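You operate a simulated robot arm through the tools that you are given. There is no shell and no other tool. Be economical: measure what you need, move in short steps, check, and stop when the job is done.

Carry out the task below with a simulated robot arm. There is one attempt and no reset: what you move stays moved.

## Task
Put the green cover button from the drawer end of the brown table on the packing card there and the blue cover button on top of the beige low block.
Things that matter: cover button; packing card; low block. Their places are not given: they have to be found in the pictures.

Only the result counts: the job must be done as asked and must still hold three seconds after the hand-in. Knocking over, shifting, dropping, spilling or breaking anything else fails it.

## Robot
A 7-joint arm with a two-finger parallel gripper, fixed in place. Base frame: the origin is at the foot of the arm, x ahead of it, y to its left, z up; the work surface is at about z = 0. Units: m, rad, N and s.
With the tool pointing down near the work surface it reaches from about 0.22 to 0.58 m from the base axis. Its first joint turns from -1.152 to 1.152 rad. Payload 2.5 kg.
Tool frame: the origin (TCP) lies between the finger pads and is the grasp point; the fingertips stand 0.023 m ahead of it; z points along the fingers, y is the line along which they close. Largest opening 0.094 m; finger width 0.038, thickness 0.01; the body of the gripper, 0.054 by 0.096 m, starts 0.039 m behind the TCP.
Orientation is that of the tool frame in the base frame, as a unit quaternion [x, y, z, w]. With the fingers straight down and closing along the base's y, the tool's x points along the base's -x, its y along +y and its z along -z.

## Interface
- The arm moves only by the tool send_rows. Its argument "targets" is a list of rows, each a list of 7 numbers: the turn, a rotation vector about the base's x, y, z in rad, then the shift along the base's x, y, z in m, then the gripper command, from -1 (shut) to 1 (fully open), values between in proportion. In form: [[wx, wy, wz, tx, ty, tz, grip], ...]. A call has 1 to 12 rows; each row shifts and turns the commanded pose from where the row before left it. Rows are played at 5 a second. More than 0.05 m and 0.15 rad between two rows, or a gripper value outside its range, and nothing of the call is played. Where a pose cannot be reached the arm comes as near as it can. A force on the tool above 40 N (or 10 N above the force at the start of the call, whichever is more), or a blocked arm, ends the call early, and 0.2 s more pass. Each finger travels about 0.108 m/s and halts on what it meets, pressing with about 43 N; the grip force reading is that of the motor and also rises with nothing between the fingers. The clock runs only during rows and for 0.2 s after the last one: add rows that do not move to give the fingers time. The reply holds the time, the measured pose of the TCP, the force on the tool along the base axes, the opening and the grip force, in the units named above and with some noise.
- Cameras (640 x 400 px; columns grow to the right, rows downward): "scene" is fixed at [0.1294, -0.4265, 0.5363]; the picture's right is [0.80, -0.60, 0.00], its down [-0.39, -0.52, -0.76] and it looks along [0.46, 0.61, -0.65] (base axes); focal length 331 px, centre (320, 200). "wrist" rides on the gripper at [-0.039, 0, -0.044] in the tool frame; the picture's right is [0.00, -1.00, 0.00], its down [0.97, 0.00, -0.24] and it looks along [0.24, 0.00, 0.97] (tool axes); focal length 218 px, centre (320, 200).
- grab_frame(camera): a new picture of that camera. The clock stands still meanwhile.
- probe_pixels(camera, pixels): for up to 12 pixels [column, row] of the newest picture of that camera ("zoom" is the newest enlarged one), the place [x, y, z] in the base frame of the surface seen there, good to about 0.002 m, but the place of the scene camera against the robot may be out by one fixed shift of up to 0.025 m in any direction. The clock stands still meanwhile.
- zoom(camera, box): a new picture of the part [left, top, right, bottom] of that camera's present view, enlarged. The clock stands still meanwhile.
- sign_off(): hands the job in; it is judged then, once.

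Work in short steps. Measure before you move; look again where a grasp or a placing could have gone wrong, and mend it. You have 60 turns and 30 pictures in all, those below and enlarged ones among them. Open the gripper and draw the arm clear of the work before you hand the job in, unless the task says otherwise; then end with one line.

The tools are called after ">>>" as a command line: name --pt "numbers of a row" for each row, then --argument value for the rest, lists and objects as JSON in quotes. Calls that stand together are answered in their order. send_rows: Moves the arm, as the interface text tells. Its arguments: {"type":"object","properties":{"targets":{"type":"array","items":{"type":"array","items":{"type":"number"}}}},"required":["targets"]} The other tools are called the same way: grab_frame (camera) takes a picture; probe_pixels (camera, pixels) gives the place of the surface under pixels of a picture; zoom (camera, box) takes an enlarged picture of a part of a camera's view; sign_off () hands the job in.

At the start:

```text
time_s: 0.0
position: [0.3609, -0.0746, 0.2787]
tcp_rot: [0.0, 1.0, 0.001, 0.0]
contact_force: [-0.3, 0.6, 0.6]
grip_width: 0.0942
grasp_force: 0.0
```

scene: 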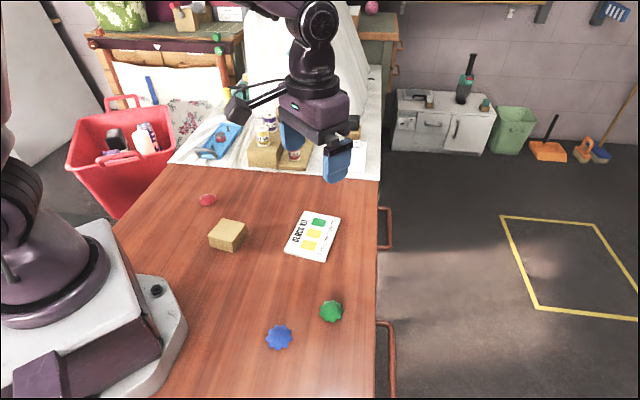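
wrist: 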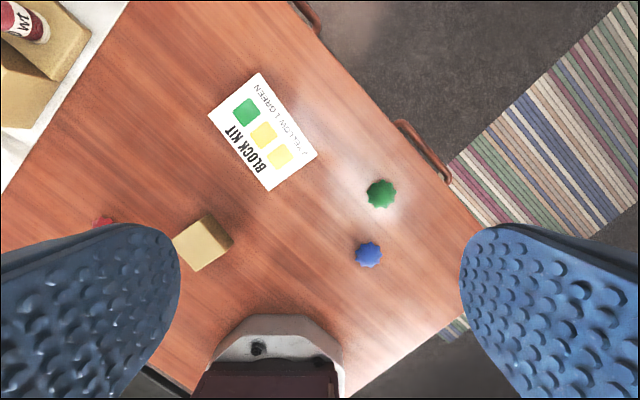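

The wrist picture shows green button at (380,193), blue at (368,254), beige block at (203,242), card at (262,131). I measure these.

>>> probe_pixels --camera "wrist" --pixels '[[380, 193], [368, 254], [203, 240], [210, 113], [259, 73], [317, 153], [270, 191], [262, 131], [340, 220], [178, 238], [206, 214], [233, 243]]'

>>> zoom --camera "wrist" --box '[160, 60, 440, 290]'

>>> zoom --camera "scene" --box '[190, 180, 400, 370]'

```text
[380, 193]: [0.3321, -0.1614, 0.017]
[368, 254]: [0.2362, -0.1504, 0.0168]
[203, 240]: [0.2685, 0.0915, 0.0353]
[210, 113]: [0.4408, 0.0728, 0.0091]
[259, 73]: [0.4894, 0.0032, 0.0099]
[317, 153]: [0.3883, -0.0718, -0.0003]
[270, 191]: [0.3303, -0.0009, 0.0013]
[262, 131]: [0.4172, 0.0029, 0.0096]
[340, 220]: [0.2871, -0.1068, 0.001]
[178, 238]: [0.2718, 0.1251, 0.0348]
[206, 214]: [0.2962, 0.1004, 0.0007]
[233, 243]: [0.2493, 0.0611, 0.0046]
```

```text
1.74 times, centred on (300, 175) of wrist
```

zoom: 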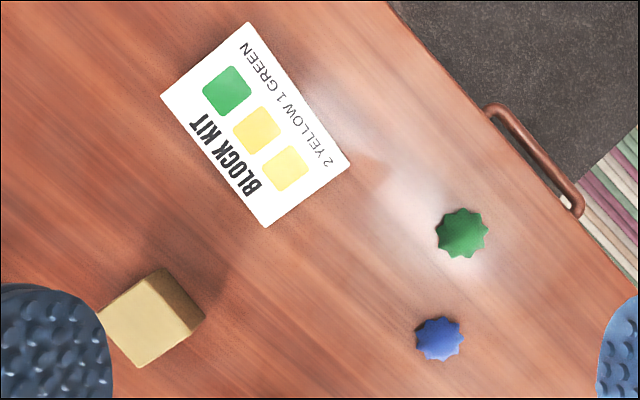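

```text
2.11 times, centred on (295, 275) of scene
```

zoom: 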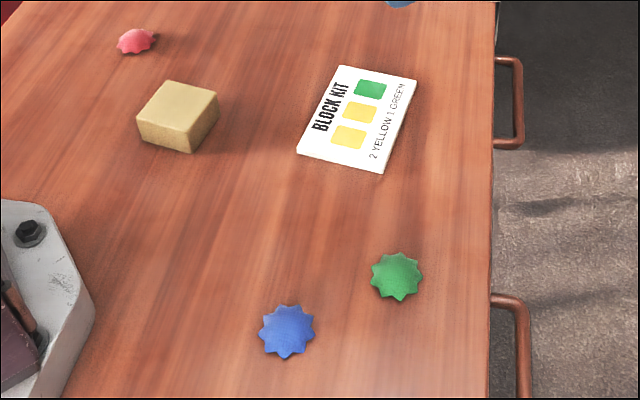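

Green at about (0.332,-0.161), blue (0.236,-0.150), both about 17 mm high. I move above green for a closer look.

>>> send_rows --pt "0 0 0 -0.01 -0.03 -0.035 1" --pt "0 0 0 -0.01 -0.03 -0.035 1" --pt "0 0 0 -0.01 -0.027 -0.035 1" --pt "0 0 0 0 0 0 1"

>>> grab_frame --camera "wrist"

```text
time_s: 1.0
position: [0.3303, -0.1634, 0.1754]
tcp_rot: [0.0, 1.0, -0.001, 0.0]
contact_force: [-0.1, -0.7, -0.1]
grip_width: 0.094
grasp_force: 0.0
```

```text
25 pictures are left
```

wrist: 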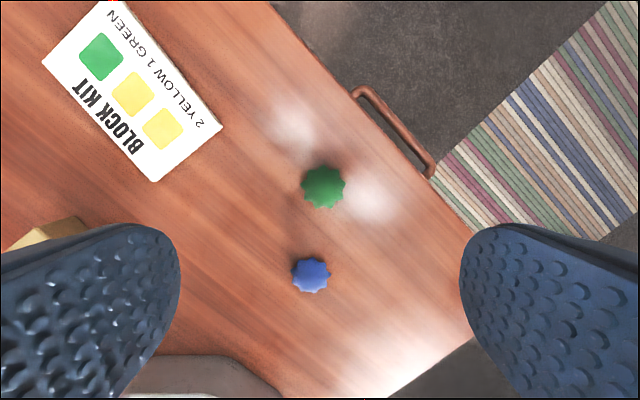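

Green spans columns 301–346, rows 166–208; blue centre (312,275). I probe rims.

>>> probe_pixels --camera "wrist" --pixels '[[323, 187], [304, 190], [343, 190], [323, 170], [323, 205], [312, 275], [295, 276], [327, 276], [312, 260], [312, 291], [312, 281], [380, 240]]'

>>> zoom --camera "wrist" --box '[272, 150, 372, 300]'

```text
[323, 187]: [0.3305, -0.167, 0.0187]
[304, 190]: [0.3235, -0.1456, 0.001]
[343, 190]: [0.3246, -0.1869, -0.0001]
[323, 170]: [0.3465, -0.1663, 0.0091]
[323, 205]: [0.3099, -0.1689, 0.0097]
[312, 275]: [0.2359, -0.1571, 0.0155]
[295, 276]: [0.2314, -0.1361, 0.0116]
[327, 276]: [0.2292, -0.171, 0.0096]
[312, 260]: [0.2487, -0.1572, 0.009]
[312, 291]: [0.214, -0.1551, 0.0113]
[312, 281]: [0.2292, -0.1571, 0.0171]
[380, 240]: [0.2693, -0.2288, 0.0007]
```

```text
2.67 times, centred on (322, 225) of wrist
```

zoom: 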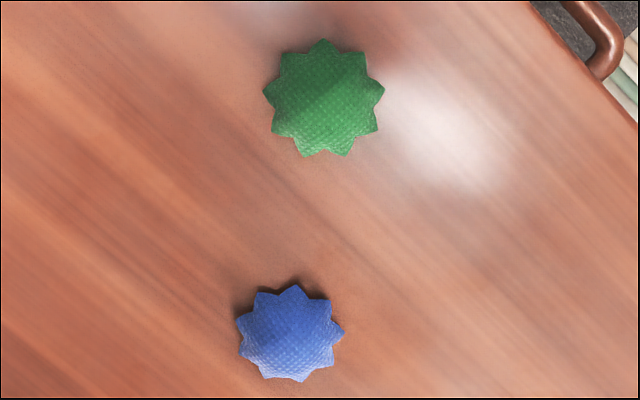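

Green centre about (0.328,-0.166), with one star point near 10° on the right; I turn the gripper +0.17 rad to meet point and valley squarely, and descend.

>>> send_rows --pt "0 0 0.0875 -0.001 -0.002 -0.04 1" --pt "0 0 0.0875 -0.001 -0.002 -0.04 1" --pt "0 0 0 0 0 -0.03 1" --pt "0 0 0 0 0 -0.022 1" --pt "0 0 0 0 0 0 1"

>>> grab_frame --camera "wrist"

```text
time_s: 2.2
position: [0.3292, -0.1642, 0.0437]
tcp_rot: [-0.087, 0.996, 0.0, 0.0]
contact_force: [-0.5, -0.4, 0.7]
grip_width: 0.0938
grasp_force: 0.0
```

```text
23 pictures are left
```

wrist: 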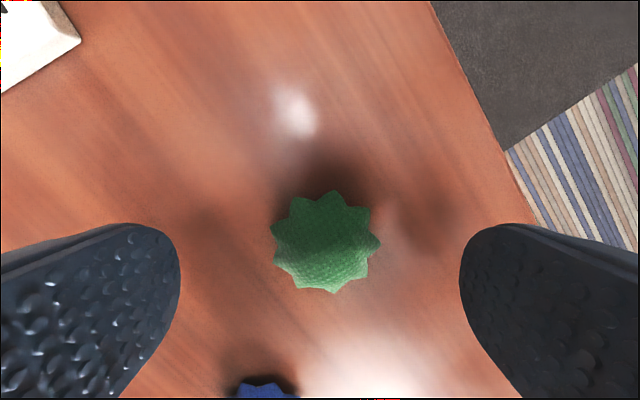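

Alignment is good; button lies ~2 mm right and ~2 mm ahead of TCP. I correct, descend 16 mm and close.

>>> send_rows --pt "0 0 0 0.002 -0.002 -0.008 1" --pt "0 0 0 0 0 -0.008 1" --pt "0 0 0 0 0 0 1" --pt "0 0 0 0 0 0 0.3" --pt "0 0 0 0 0 0 -0.1" --pt "0 0 0 0 0 0 -0.4" --pt "0 0 0 0 0 0 -0.4"

```text
time_s: 3.8
position: [0.3309, -0.1661, 0.0256]
tcp_rot: [-0.087, 0.996, 0.0, 0.0]
contact_force: [0.1, 0.1, 0.7]
grip_width: 0.029
grasp_force: 11.3
```

Width is 29 mm, less than the expected ~40. I look.

>>> grab_frame --camera "wrist"

```text
22 pictures are left
```

wrist: 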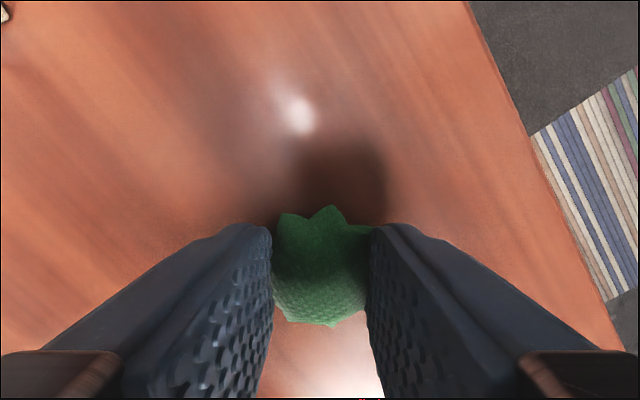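

The button is between the fingers; I close further to see whether it is gripped.

>>> send_rows --pt "0 0 0 0 0 0 -0.6" --pt "0 0 0 0 0 0 -1" --pt "0 0 0 0 0 0 -1"

>>> grab_frame --camera "wrist"

```text
time_s: 4.6
position: [0.3307, -0.1658, 0.0265]
tcp_rot: [-0.086, 0.996, 0.001, 0.0]
contact_force: [0.3, 0.1, -0.1]
grip_width: 0.0278
grasp_force: 43.6
```

```text
21 pictures are left
```

wrist: 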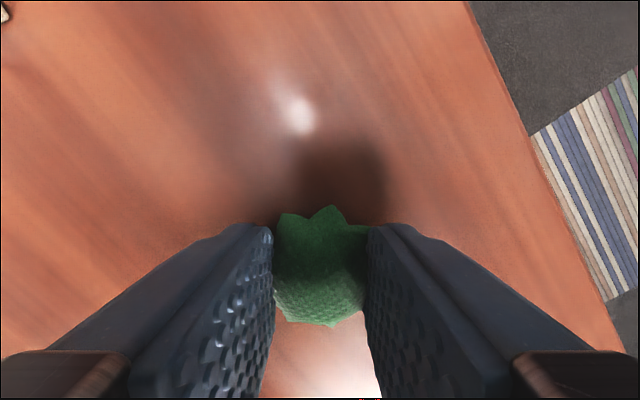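

Firm at 27.8 mm. I lift and look.

>>> send_rows --pt "0 0 0 0 0 0.02 -0.8" --pt "0 0 0 0 0 0.04 -0.8" --pt "0 0 0 0 0 0.04 -0.8" --pt "0 0 0 0 0 0.03 -0.8" --pt "0 0 0 0 0 0 -0.8"

>>> grab_frame --camera "wrist"

>>> grab_frame --camera "scene"

```text
time_s: 5.8
position: [0.3294, -0.1658, 0.1565]
tcp_rot: [-0.087, 0.996, 0.0, -0.001]
contact_force: [0.2, 0.3, -0.6]
grip_width: 0.0274
grasp_force: 42.8
```

```text
20 pictures are left
```

wrist: 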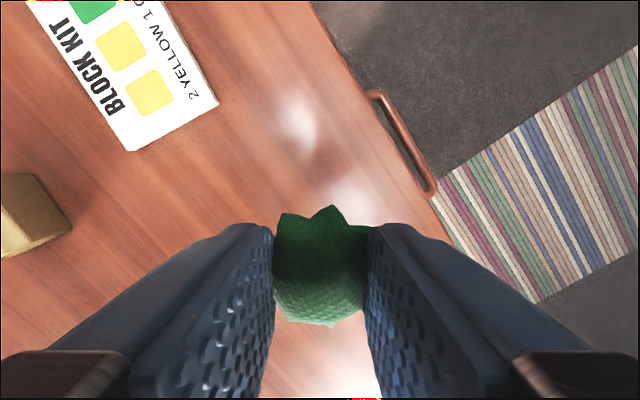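

```text
19 pictures are left
```

scene: 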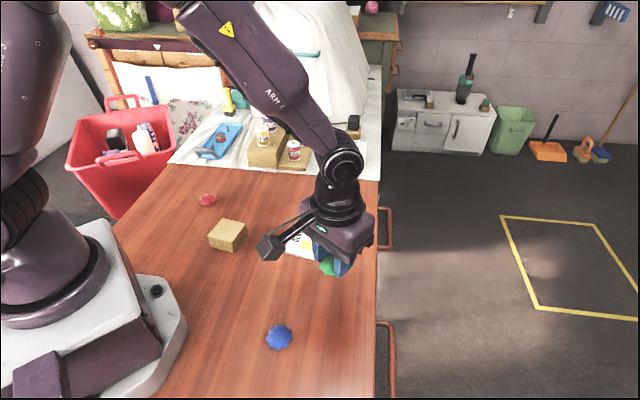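

Held securely. I carry it above the card (about (0.41,0.0)) and look.

>>> send_rows --pt "0 0 0 0.016 0.033 0 -0.8" --pt "0 0 0 0.016 0.033 0 -0.8" --pt "0 0 0 0.016 0.033 0 -0.8" --pt "0 0 0 0.016 0.033 0 -0.8" --pt "0 0 0 0.016 0.033 0 -0.8" --pt "0 0 0 0 0 0 -0.8"

>>> grab_frame --camera "wrist"

```text
time_s: 7.2
position: [0.4093, -0.0021, 0.1555]
tcp_rot: [-0.088, 0.996, 0.0, 0.0]
contact_force: [0.0, 0.6, -0.1]
grip_width: 0.0278
grasp_force: 42.7
```

```text
18 pictures are left
```

wrist: 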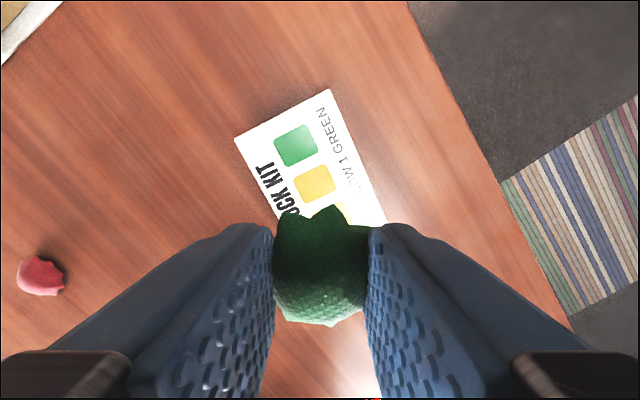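

Card corners at (235,138) and (330,90), right edge (386,222). I probe them.

>>> probe_pixels --camera "wrist" --pixels '[[239, 139], [328, 93], [382, 220], [315, 183], [296, 146], [270, 190], [350, 170], [410, 200]]'

```text
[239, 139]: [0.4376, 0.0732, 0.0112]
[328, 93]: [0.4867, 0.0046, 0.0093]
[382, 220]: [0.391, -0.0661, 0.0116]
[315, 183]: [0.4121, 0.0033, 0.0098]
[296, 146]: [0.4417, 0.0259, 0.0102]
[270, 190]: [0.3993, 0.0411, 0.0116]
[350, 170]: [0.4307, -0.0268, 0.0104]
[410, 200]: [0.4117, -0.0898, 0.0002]
```

Card centre ≈ (0.413,0.003), top z ≈ 0.0105. I descend to just above release height.

>>> send_rows --pt "0 0 0 0.002 0.005 -0.04 -0.8" --pt "0 0 0 0 0 -0.04 -0.8" --pt "0 0 0 0 0 -0.025 -0.8" --pt "0 0 0 0 0 -0.012 -0.8" --pt "0 0 0 0 0 0 -0.8"

>>> zoom --camera "scene" --box '[240, 170, 400, 280]'

```text
time_s: 8.4
position: [0.4113, 0.0033, 0.0383]
tcp_rot: [-0.087, 0.996, 0.0, 0.001]
contact_force: [0.3, -0.5, 0.5]
grip_width: 0.0277
grasp_force: 43.0
```

```text
3.64 times, centred on (320, 225) of scene
```

zoom: 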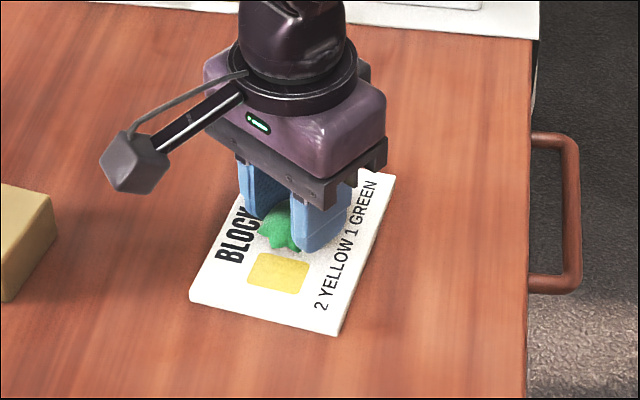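

Button is close to the card, near its middle (commanded z 0.0387). I lower 3 mm, open slowly, and rise.

>>> send_rows --pt "0 0 0 0 0 -0.0015 -0.8" --pt "0 0 0 0 0 -0.0015 -0.8" --pt "0 0 0 0 0 0 -0.8" --pt "0 0 0 0 0 0 -0.35" --pt "0 0 0 0 0 0 -0.2" --pt "0 0 0 0 0 0 0.2" --pt "0 0 0 0 0 0 0.3"

>>> grab_frame --camera "wrist"

```text
time_s: 10.0
position: [0.4126, 0.0025, 0.0366]
tcp_rot: [-0.087, 0.996, 0.0, 0.0]
contact_force: [0.5, 0.5, 0.4]
grip_width: 0.0608
grasp_force: 0.0
```

```text
16 pictures are left
```

wrist: 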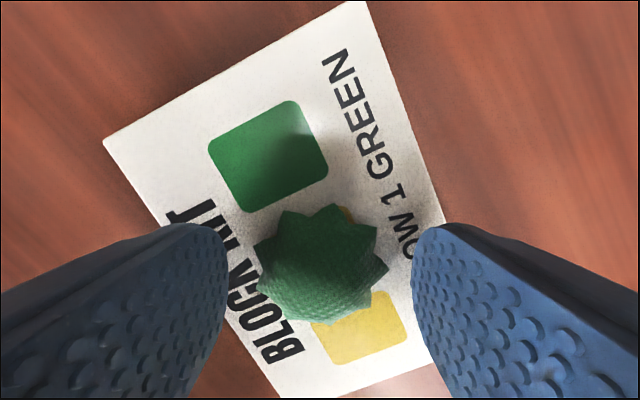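

Green is released on the card. I rise and head above blue (0.235,-0.155).

>>> send_rows --pt "0 0 0 0 0 0.03 0.5" --pt "0 0 0 0 0 0.045 1" --pt "0 0 0 0 0 0.045 1" --pt "0 0 -0.025 -0.03 -0.026 0 1" --pt "0 0 -0.025 -0.03 -0.026 0 1" --pt "0 0 -0.025 -0.03 -0.026 0 1" --pt "0 0 -0.025 -0.03 -0.026 0 1" --pt "0 0 -0.02 -0.03 -0.026 0 1" --pt "0 0 0 -0.027 -0.027 0 1" --pt "0 0 0 0 0 -0.04 1" --pt "0 0 0 0 0 -0.03 1" --pt "0 0 0 0 0 0 1"

>>> grab_frame --camera "wrist"

```text
time_s: 12.6
position: [0.2363, -0.1549, 0.0851]
tcp_rot: [-0.027, 1.0, 0.0, -0.001]
contact_force: [0.3, 0.7, -0.6]
grip_width: 0.0942
grasp_force: 0.0
```

```text
15 pictures are left
```

wrist: 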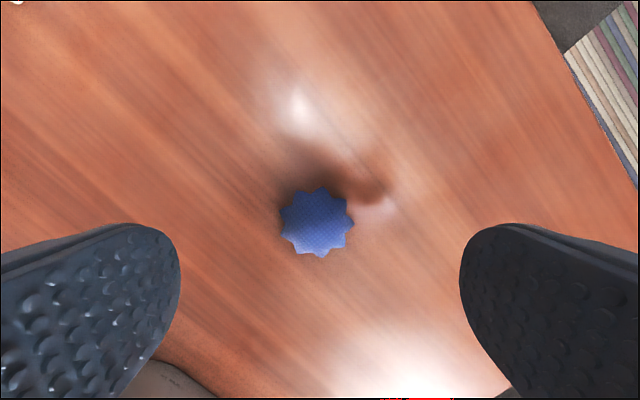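

Blue at (317,222) needs about -3 mm x, +1.5 mm y. I descend and close.

>>> send_rows --pt "0 0 0 -0.003 0.0015 -0.03 1" --pt "0 0 0 0 0 -0.02 1" --pt "0 0 0 0 0 -0.01 1" --pt "0 0 0 0 0 0 1" --pt "0 0 0 0 0 0 0.3" --pt "0 0 0 0 0 0 -0.1" --pt "0 0 0 0 0 0 -0.4" --pt "0 0 0 0 0 0 -0.8" --pt "0 0 0 0 0 0 -0.8"

>>> grab_frame --camera "wrist"

```text
time_s: 14.6
position: [0.2341, -0.1512, 0.0263]
tcp_rot: [-0.027, 1.0, 0.001, 0.0]
contact_force: [-0.2, 0.0, -0.8]
grip_width: 0.0278
grasp_force: 42.6
```

```text
14 pictures are left
```

wrist: 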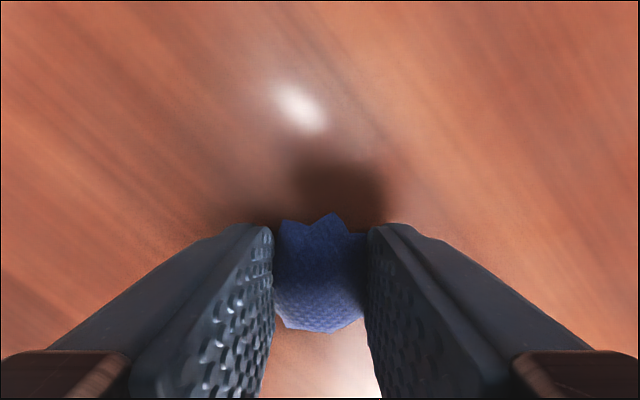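

Gripped (27.8 mm). I lift and carry it toward the block, stopping a bit short so the block is visible.

>>> send_rows --pt "0 0 0 0 0 0.03 -0.8" --pt "0 0 0 0 0 0.045 -0.8" --pt "0 0 0 0 0 0.045 -0.8" --pt "0 0 0 0 0.04 0 -0.8" --pt "0 0 0 0 0.04 0 -0.8" --pt "0 0 0 0 0.04 0 -0.8" --pt "0 0 0 0 0.04 0 -0.8" --pt "0 0 0 0 0.04 0 -0.8" --pt "0 0 0 0 0.037 0 -0.8" --pt "0 0 0 0 0 0 -0.8"

>>> grab_frame --camera "wrist"

```text
time_s: 16.8
position: [0.2314, 0.086, 0.1454]
tcp_rot: [-0.027, 1.0, -0.001, 0.001]
contact_force: [-0.7, 0.2, 0.7]
grip_width: 0.0276
grasp_force: 43.2
```

```text
13 pictures are left
```

wrist: 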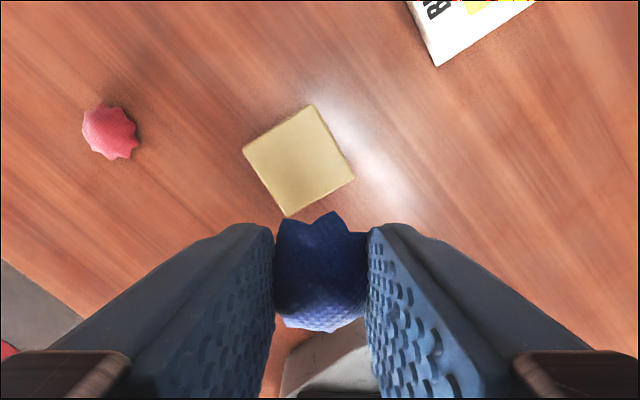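

Block top is fully visible, corners (243,150), (312,103), (353,175), (287,215). I probe.

>>> probe_pixels --camera "wrist" --pixels '[[247, 151], [311, 107], [348, 174], [288, 211], [298, 160], [267, 133], [330, 140], [320, 190], [110, 130]]'

```text
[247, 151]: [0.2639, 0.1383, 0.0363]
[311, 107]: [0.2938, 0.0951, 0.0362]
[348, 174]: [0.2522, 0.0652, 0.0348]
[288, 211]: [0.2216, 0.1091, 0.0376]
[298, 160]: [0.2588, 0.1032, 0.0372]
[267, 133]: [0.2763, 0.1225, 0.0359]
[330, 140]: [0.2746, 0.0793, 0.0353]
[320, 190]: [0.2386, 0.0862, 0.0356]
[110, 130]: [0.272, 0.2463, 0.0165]
```

Block top centre ≈ (0.258,0.102), z ≈ 0.036. I move over it and descend to about 4 mm above contact.

>>> send_rows --pt "0 0 0 0.0265 0.017 0 -0.8" --pt "0 0 0 0 0 -0.04 -0.8" --pt "0 0 0 0 0 -0.025 -0.8" --pt "0 0 0 0 0 -0.013 -0.8" --pt "0 0 0 0 0 0 -0.8"

>>> grab_frame --camera "wrist"

>>> zoom --camera "scene" --box '[160, 180, 300, 280]'

```text
time_s: 18.0
position: [0.258, 0.1012, 0.0673]
tcp_rot: [-0.026, 1.0, 0.0, 0.0]
contact_force: [0.6, -0.8, -0.9]
grip_width: 0.0281
grasp_force: 42.7
```

```text
12 pictures are left
```

wrist: 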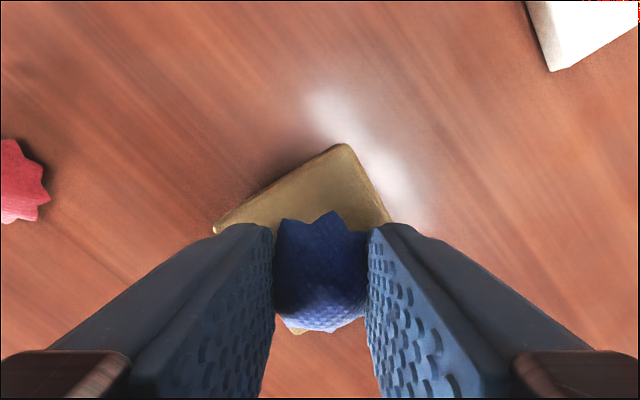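

```text
4.00 times, centred on (230, 230) of scene
```

zoom: 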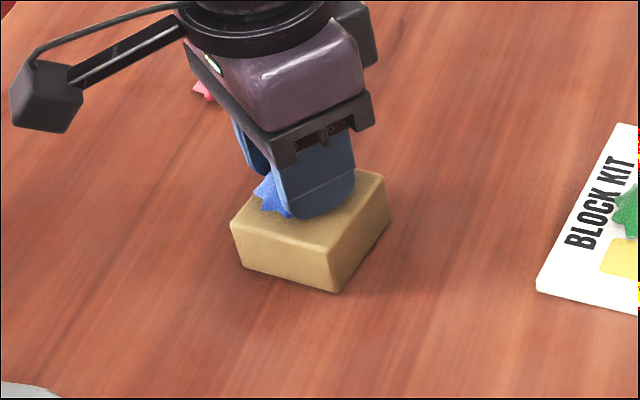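

Reconstructing the block corners from the picture (far (342,145), left (213,232), near (298,335)) puts the block centre within 1 mm of the TCP. I lower 6 mm, open gently.

>>> send_rows --pt "0 0 0 0 0 -0.003 -0.8" --pt "0 0 0 0 0 -0.002 -0.8" --pt "0 0 0 0 0 -0.001 -0.8" --pt "0 0 0 0 0 0 -0.8" --pt "0 0 0 0 0 0 -0.35" --pt "0 0 0 0 0 0 -0.2" --pt "0 0 0 0 0 0 0.2" --pt "0 0 0 0 0 0 0.3"

>>> grab_frame --camera "wrist"

```text
time_s: 19.8
position: [0.2593, 0.1023, 0.0604]
tcp_rot: [-0.027, 1.0, 0.0, 0.0]
contact_force: [0.3, -0.8, 0.2]
grip_width: 0.0611
grasp_force: 0.1
```

```text
10 pictures are left
```

wrist: 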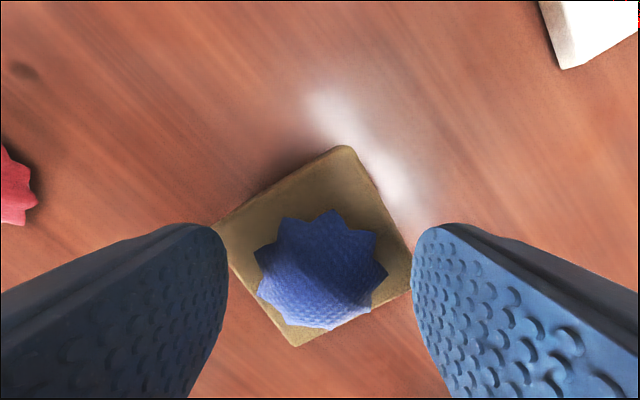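

Blue sits on the block. I rise straight up and back off, then check.

>>> send_rows --pt "0 0 0 0 0 0.03 0.4" --pt "0 0 0 0 0 0.045 0.6" --pt "0 0 0 0 0 0.045 1" --pt "0 0 0 0.02 -0.035 0.03 1" --pt "0 0 0 0.02 -0.04 0.03 1" --pt "0 0 0 0.02 -0.04 0.02 1" --pt "0 0 0 0 0 0 1"

>>> grab_frame --camera "wrist"

>>> zoom --camera "scene" --box '[190, 180, 400, 370]'

```text
refused: row 4 steps farther than a row can; nothing moved
```

```text
9 pictures are left
```

wrist: 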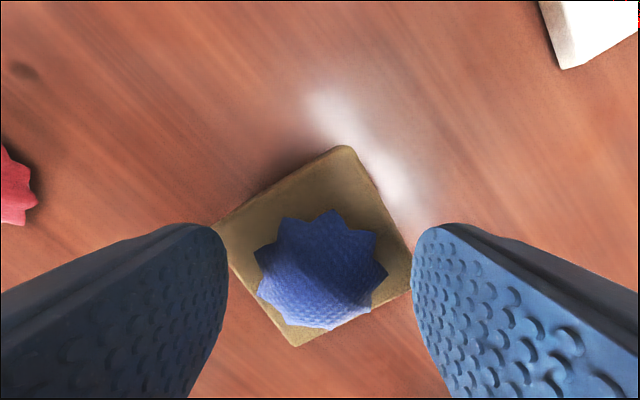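

```text
2.11 times, centred on (295, 275) of scene
```

zoom: 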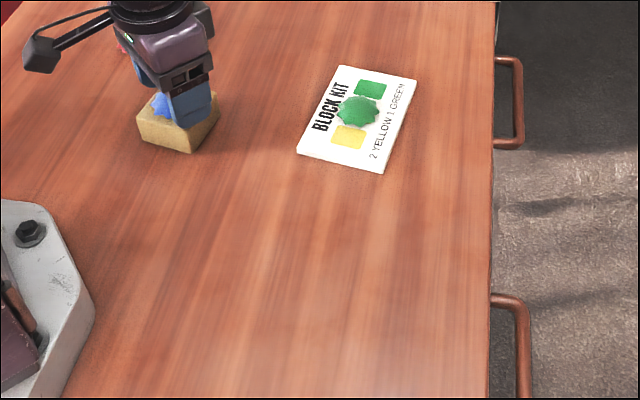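

The move was refused because row 4 was too long; nothing changed and green sits well on the card. I resend with shorter steps.

>>> send_rows --pt "0 0 0 0 0 0.03 0.4" --pt "0 0 0 0 0 0.045 0.6" --pt "0 0 0 0 0 0.045 1" --pt "0 0 0 0.015 -0.035 0.02 1" --pt "0 0 0 0.015 -0.035 0.02 1" --pt "0 0 0 0.015 -0.035 0.02 1" --pt "0 0 0 0.015 -0.035 0.02 1" --pt "0 0 0 0 -0.035 0 1" --pt "0 0 0 0 0 0 1"

>>> grab_frame --camera "wrist"

>>> zoom --camera "scene" --box '[190, 180, 400, 370]'

```text
time_s: 21.8
position: [0.3184, -0.0738, 0.2622]
tcp_rot: [-0.027, 1.0, 0.0, 0.001]
contact_force: [-1.0, -0.1, -0.6]
grip_width: 0.0942
grasp_force: 0.0
```

```text
7 pictures are left
```

wrist: 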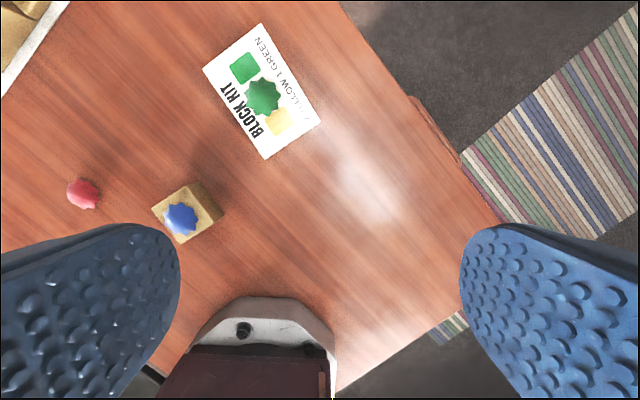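

```text
2.11 times, centred on (295, 275) of scene
```

zoom: 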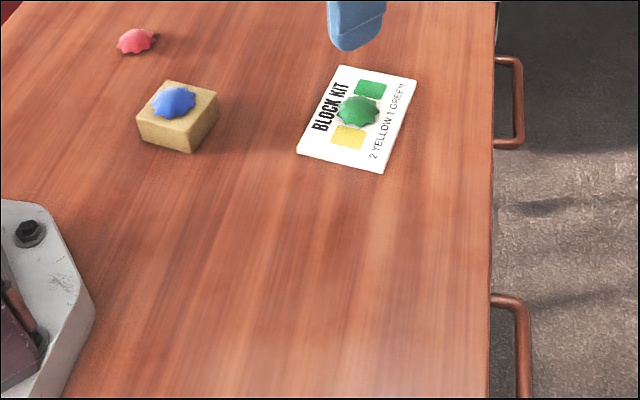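

Both buttons rest where asked (green at card middle, blue at block middle), gripper open and clear. I hand in.

>>> sign_off

```text
The job is handed in.
```

The green cover button is on the packing card and the blue one is on top of the beige low block; the last pictures showed both near the middle, with nothing else moved and the open gripper drawn clear before I handed in.
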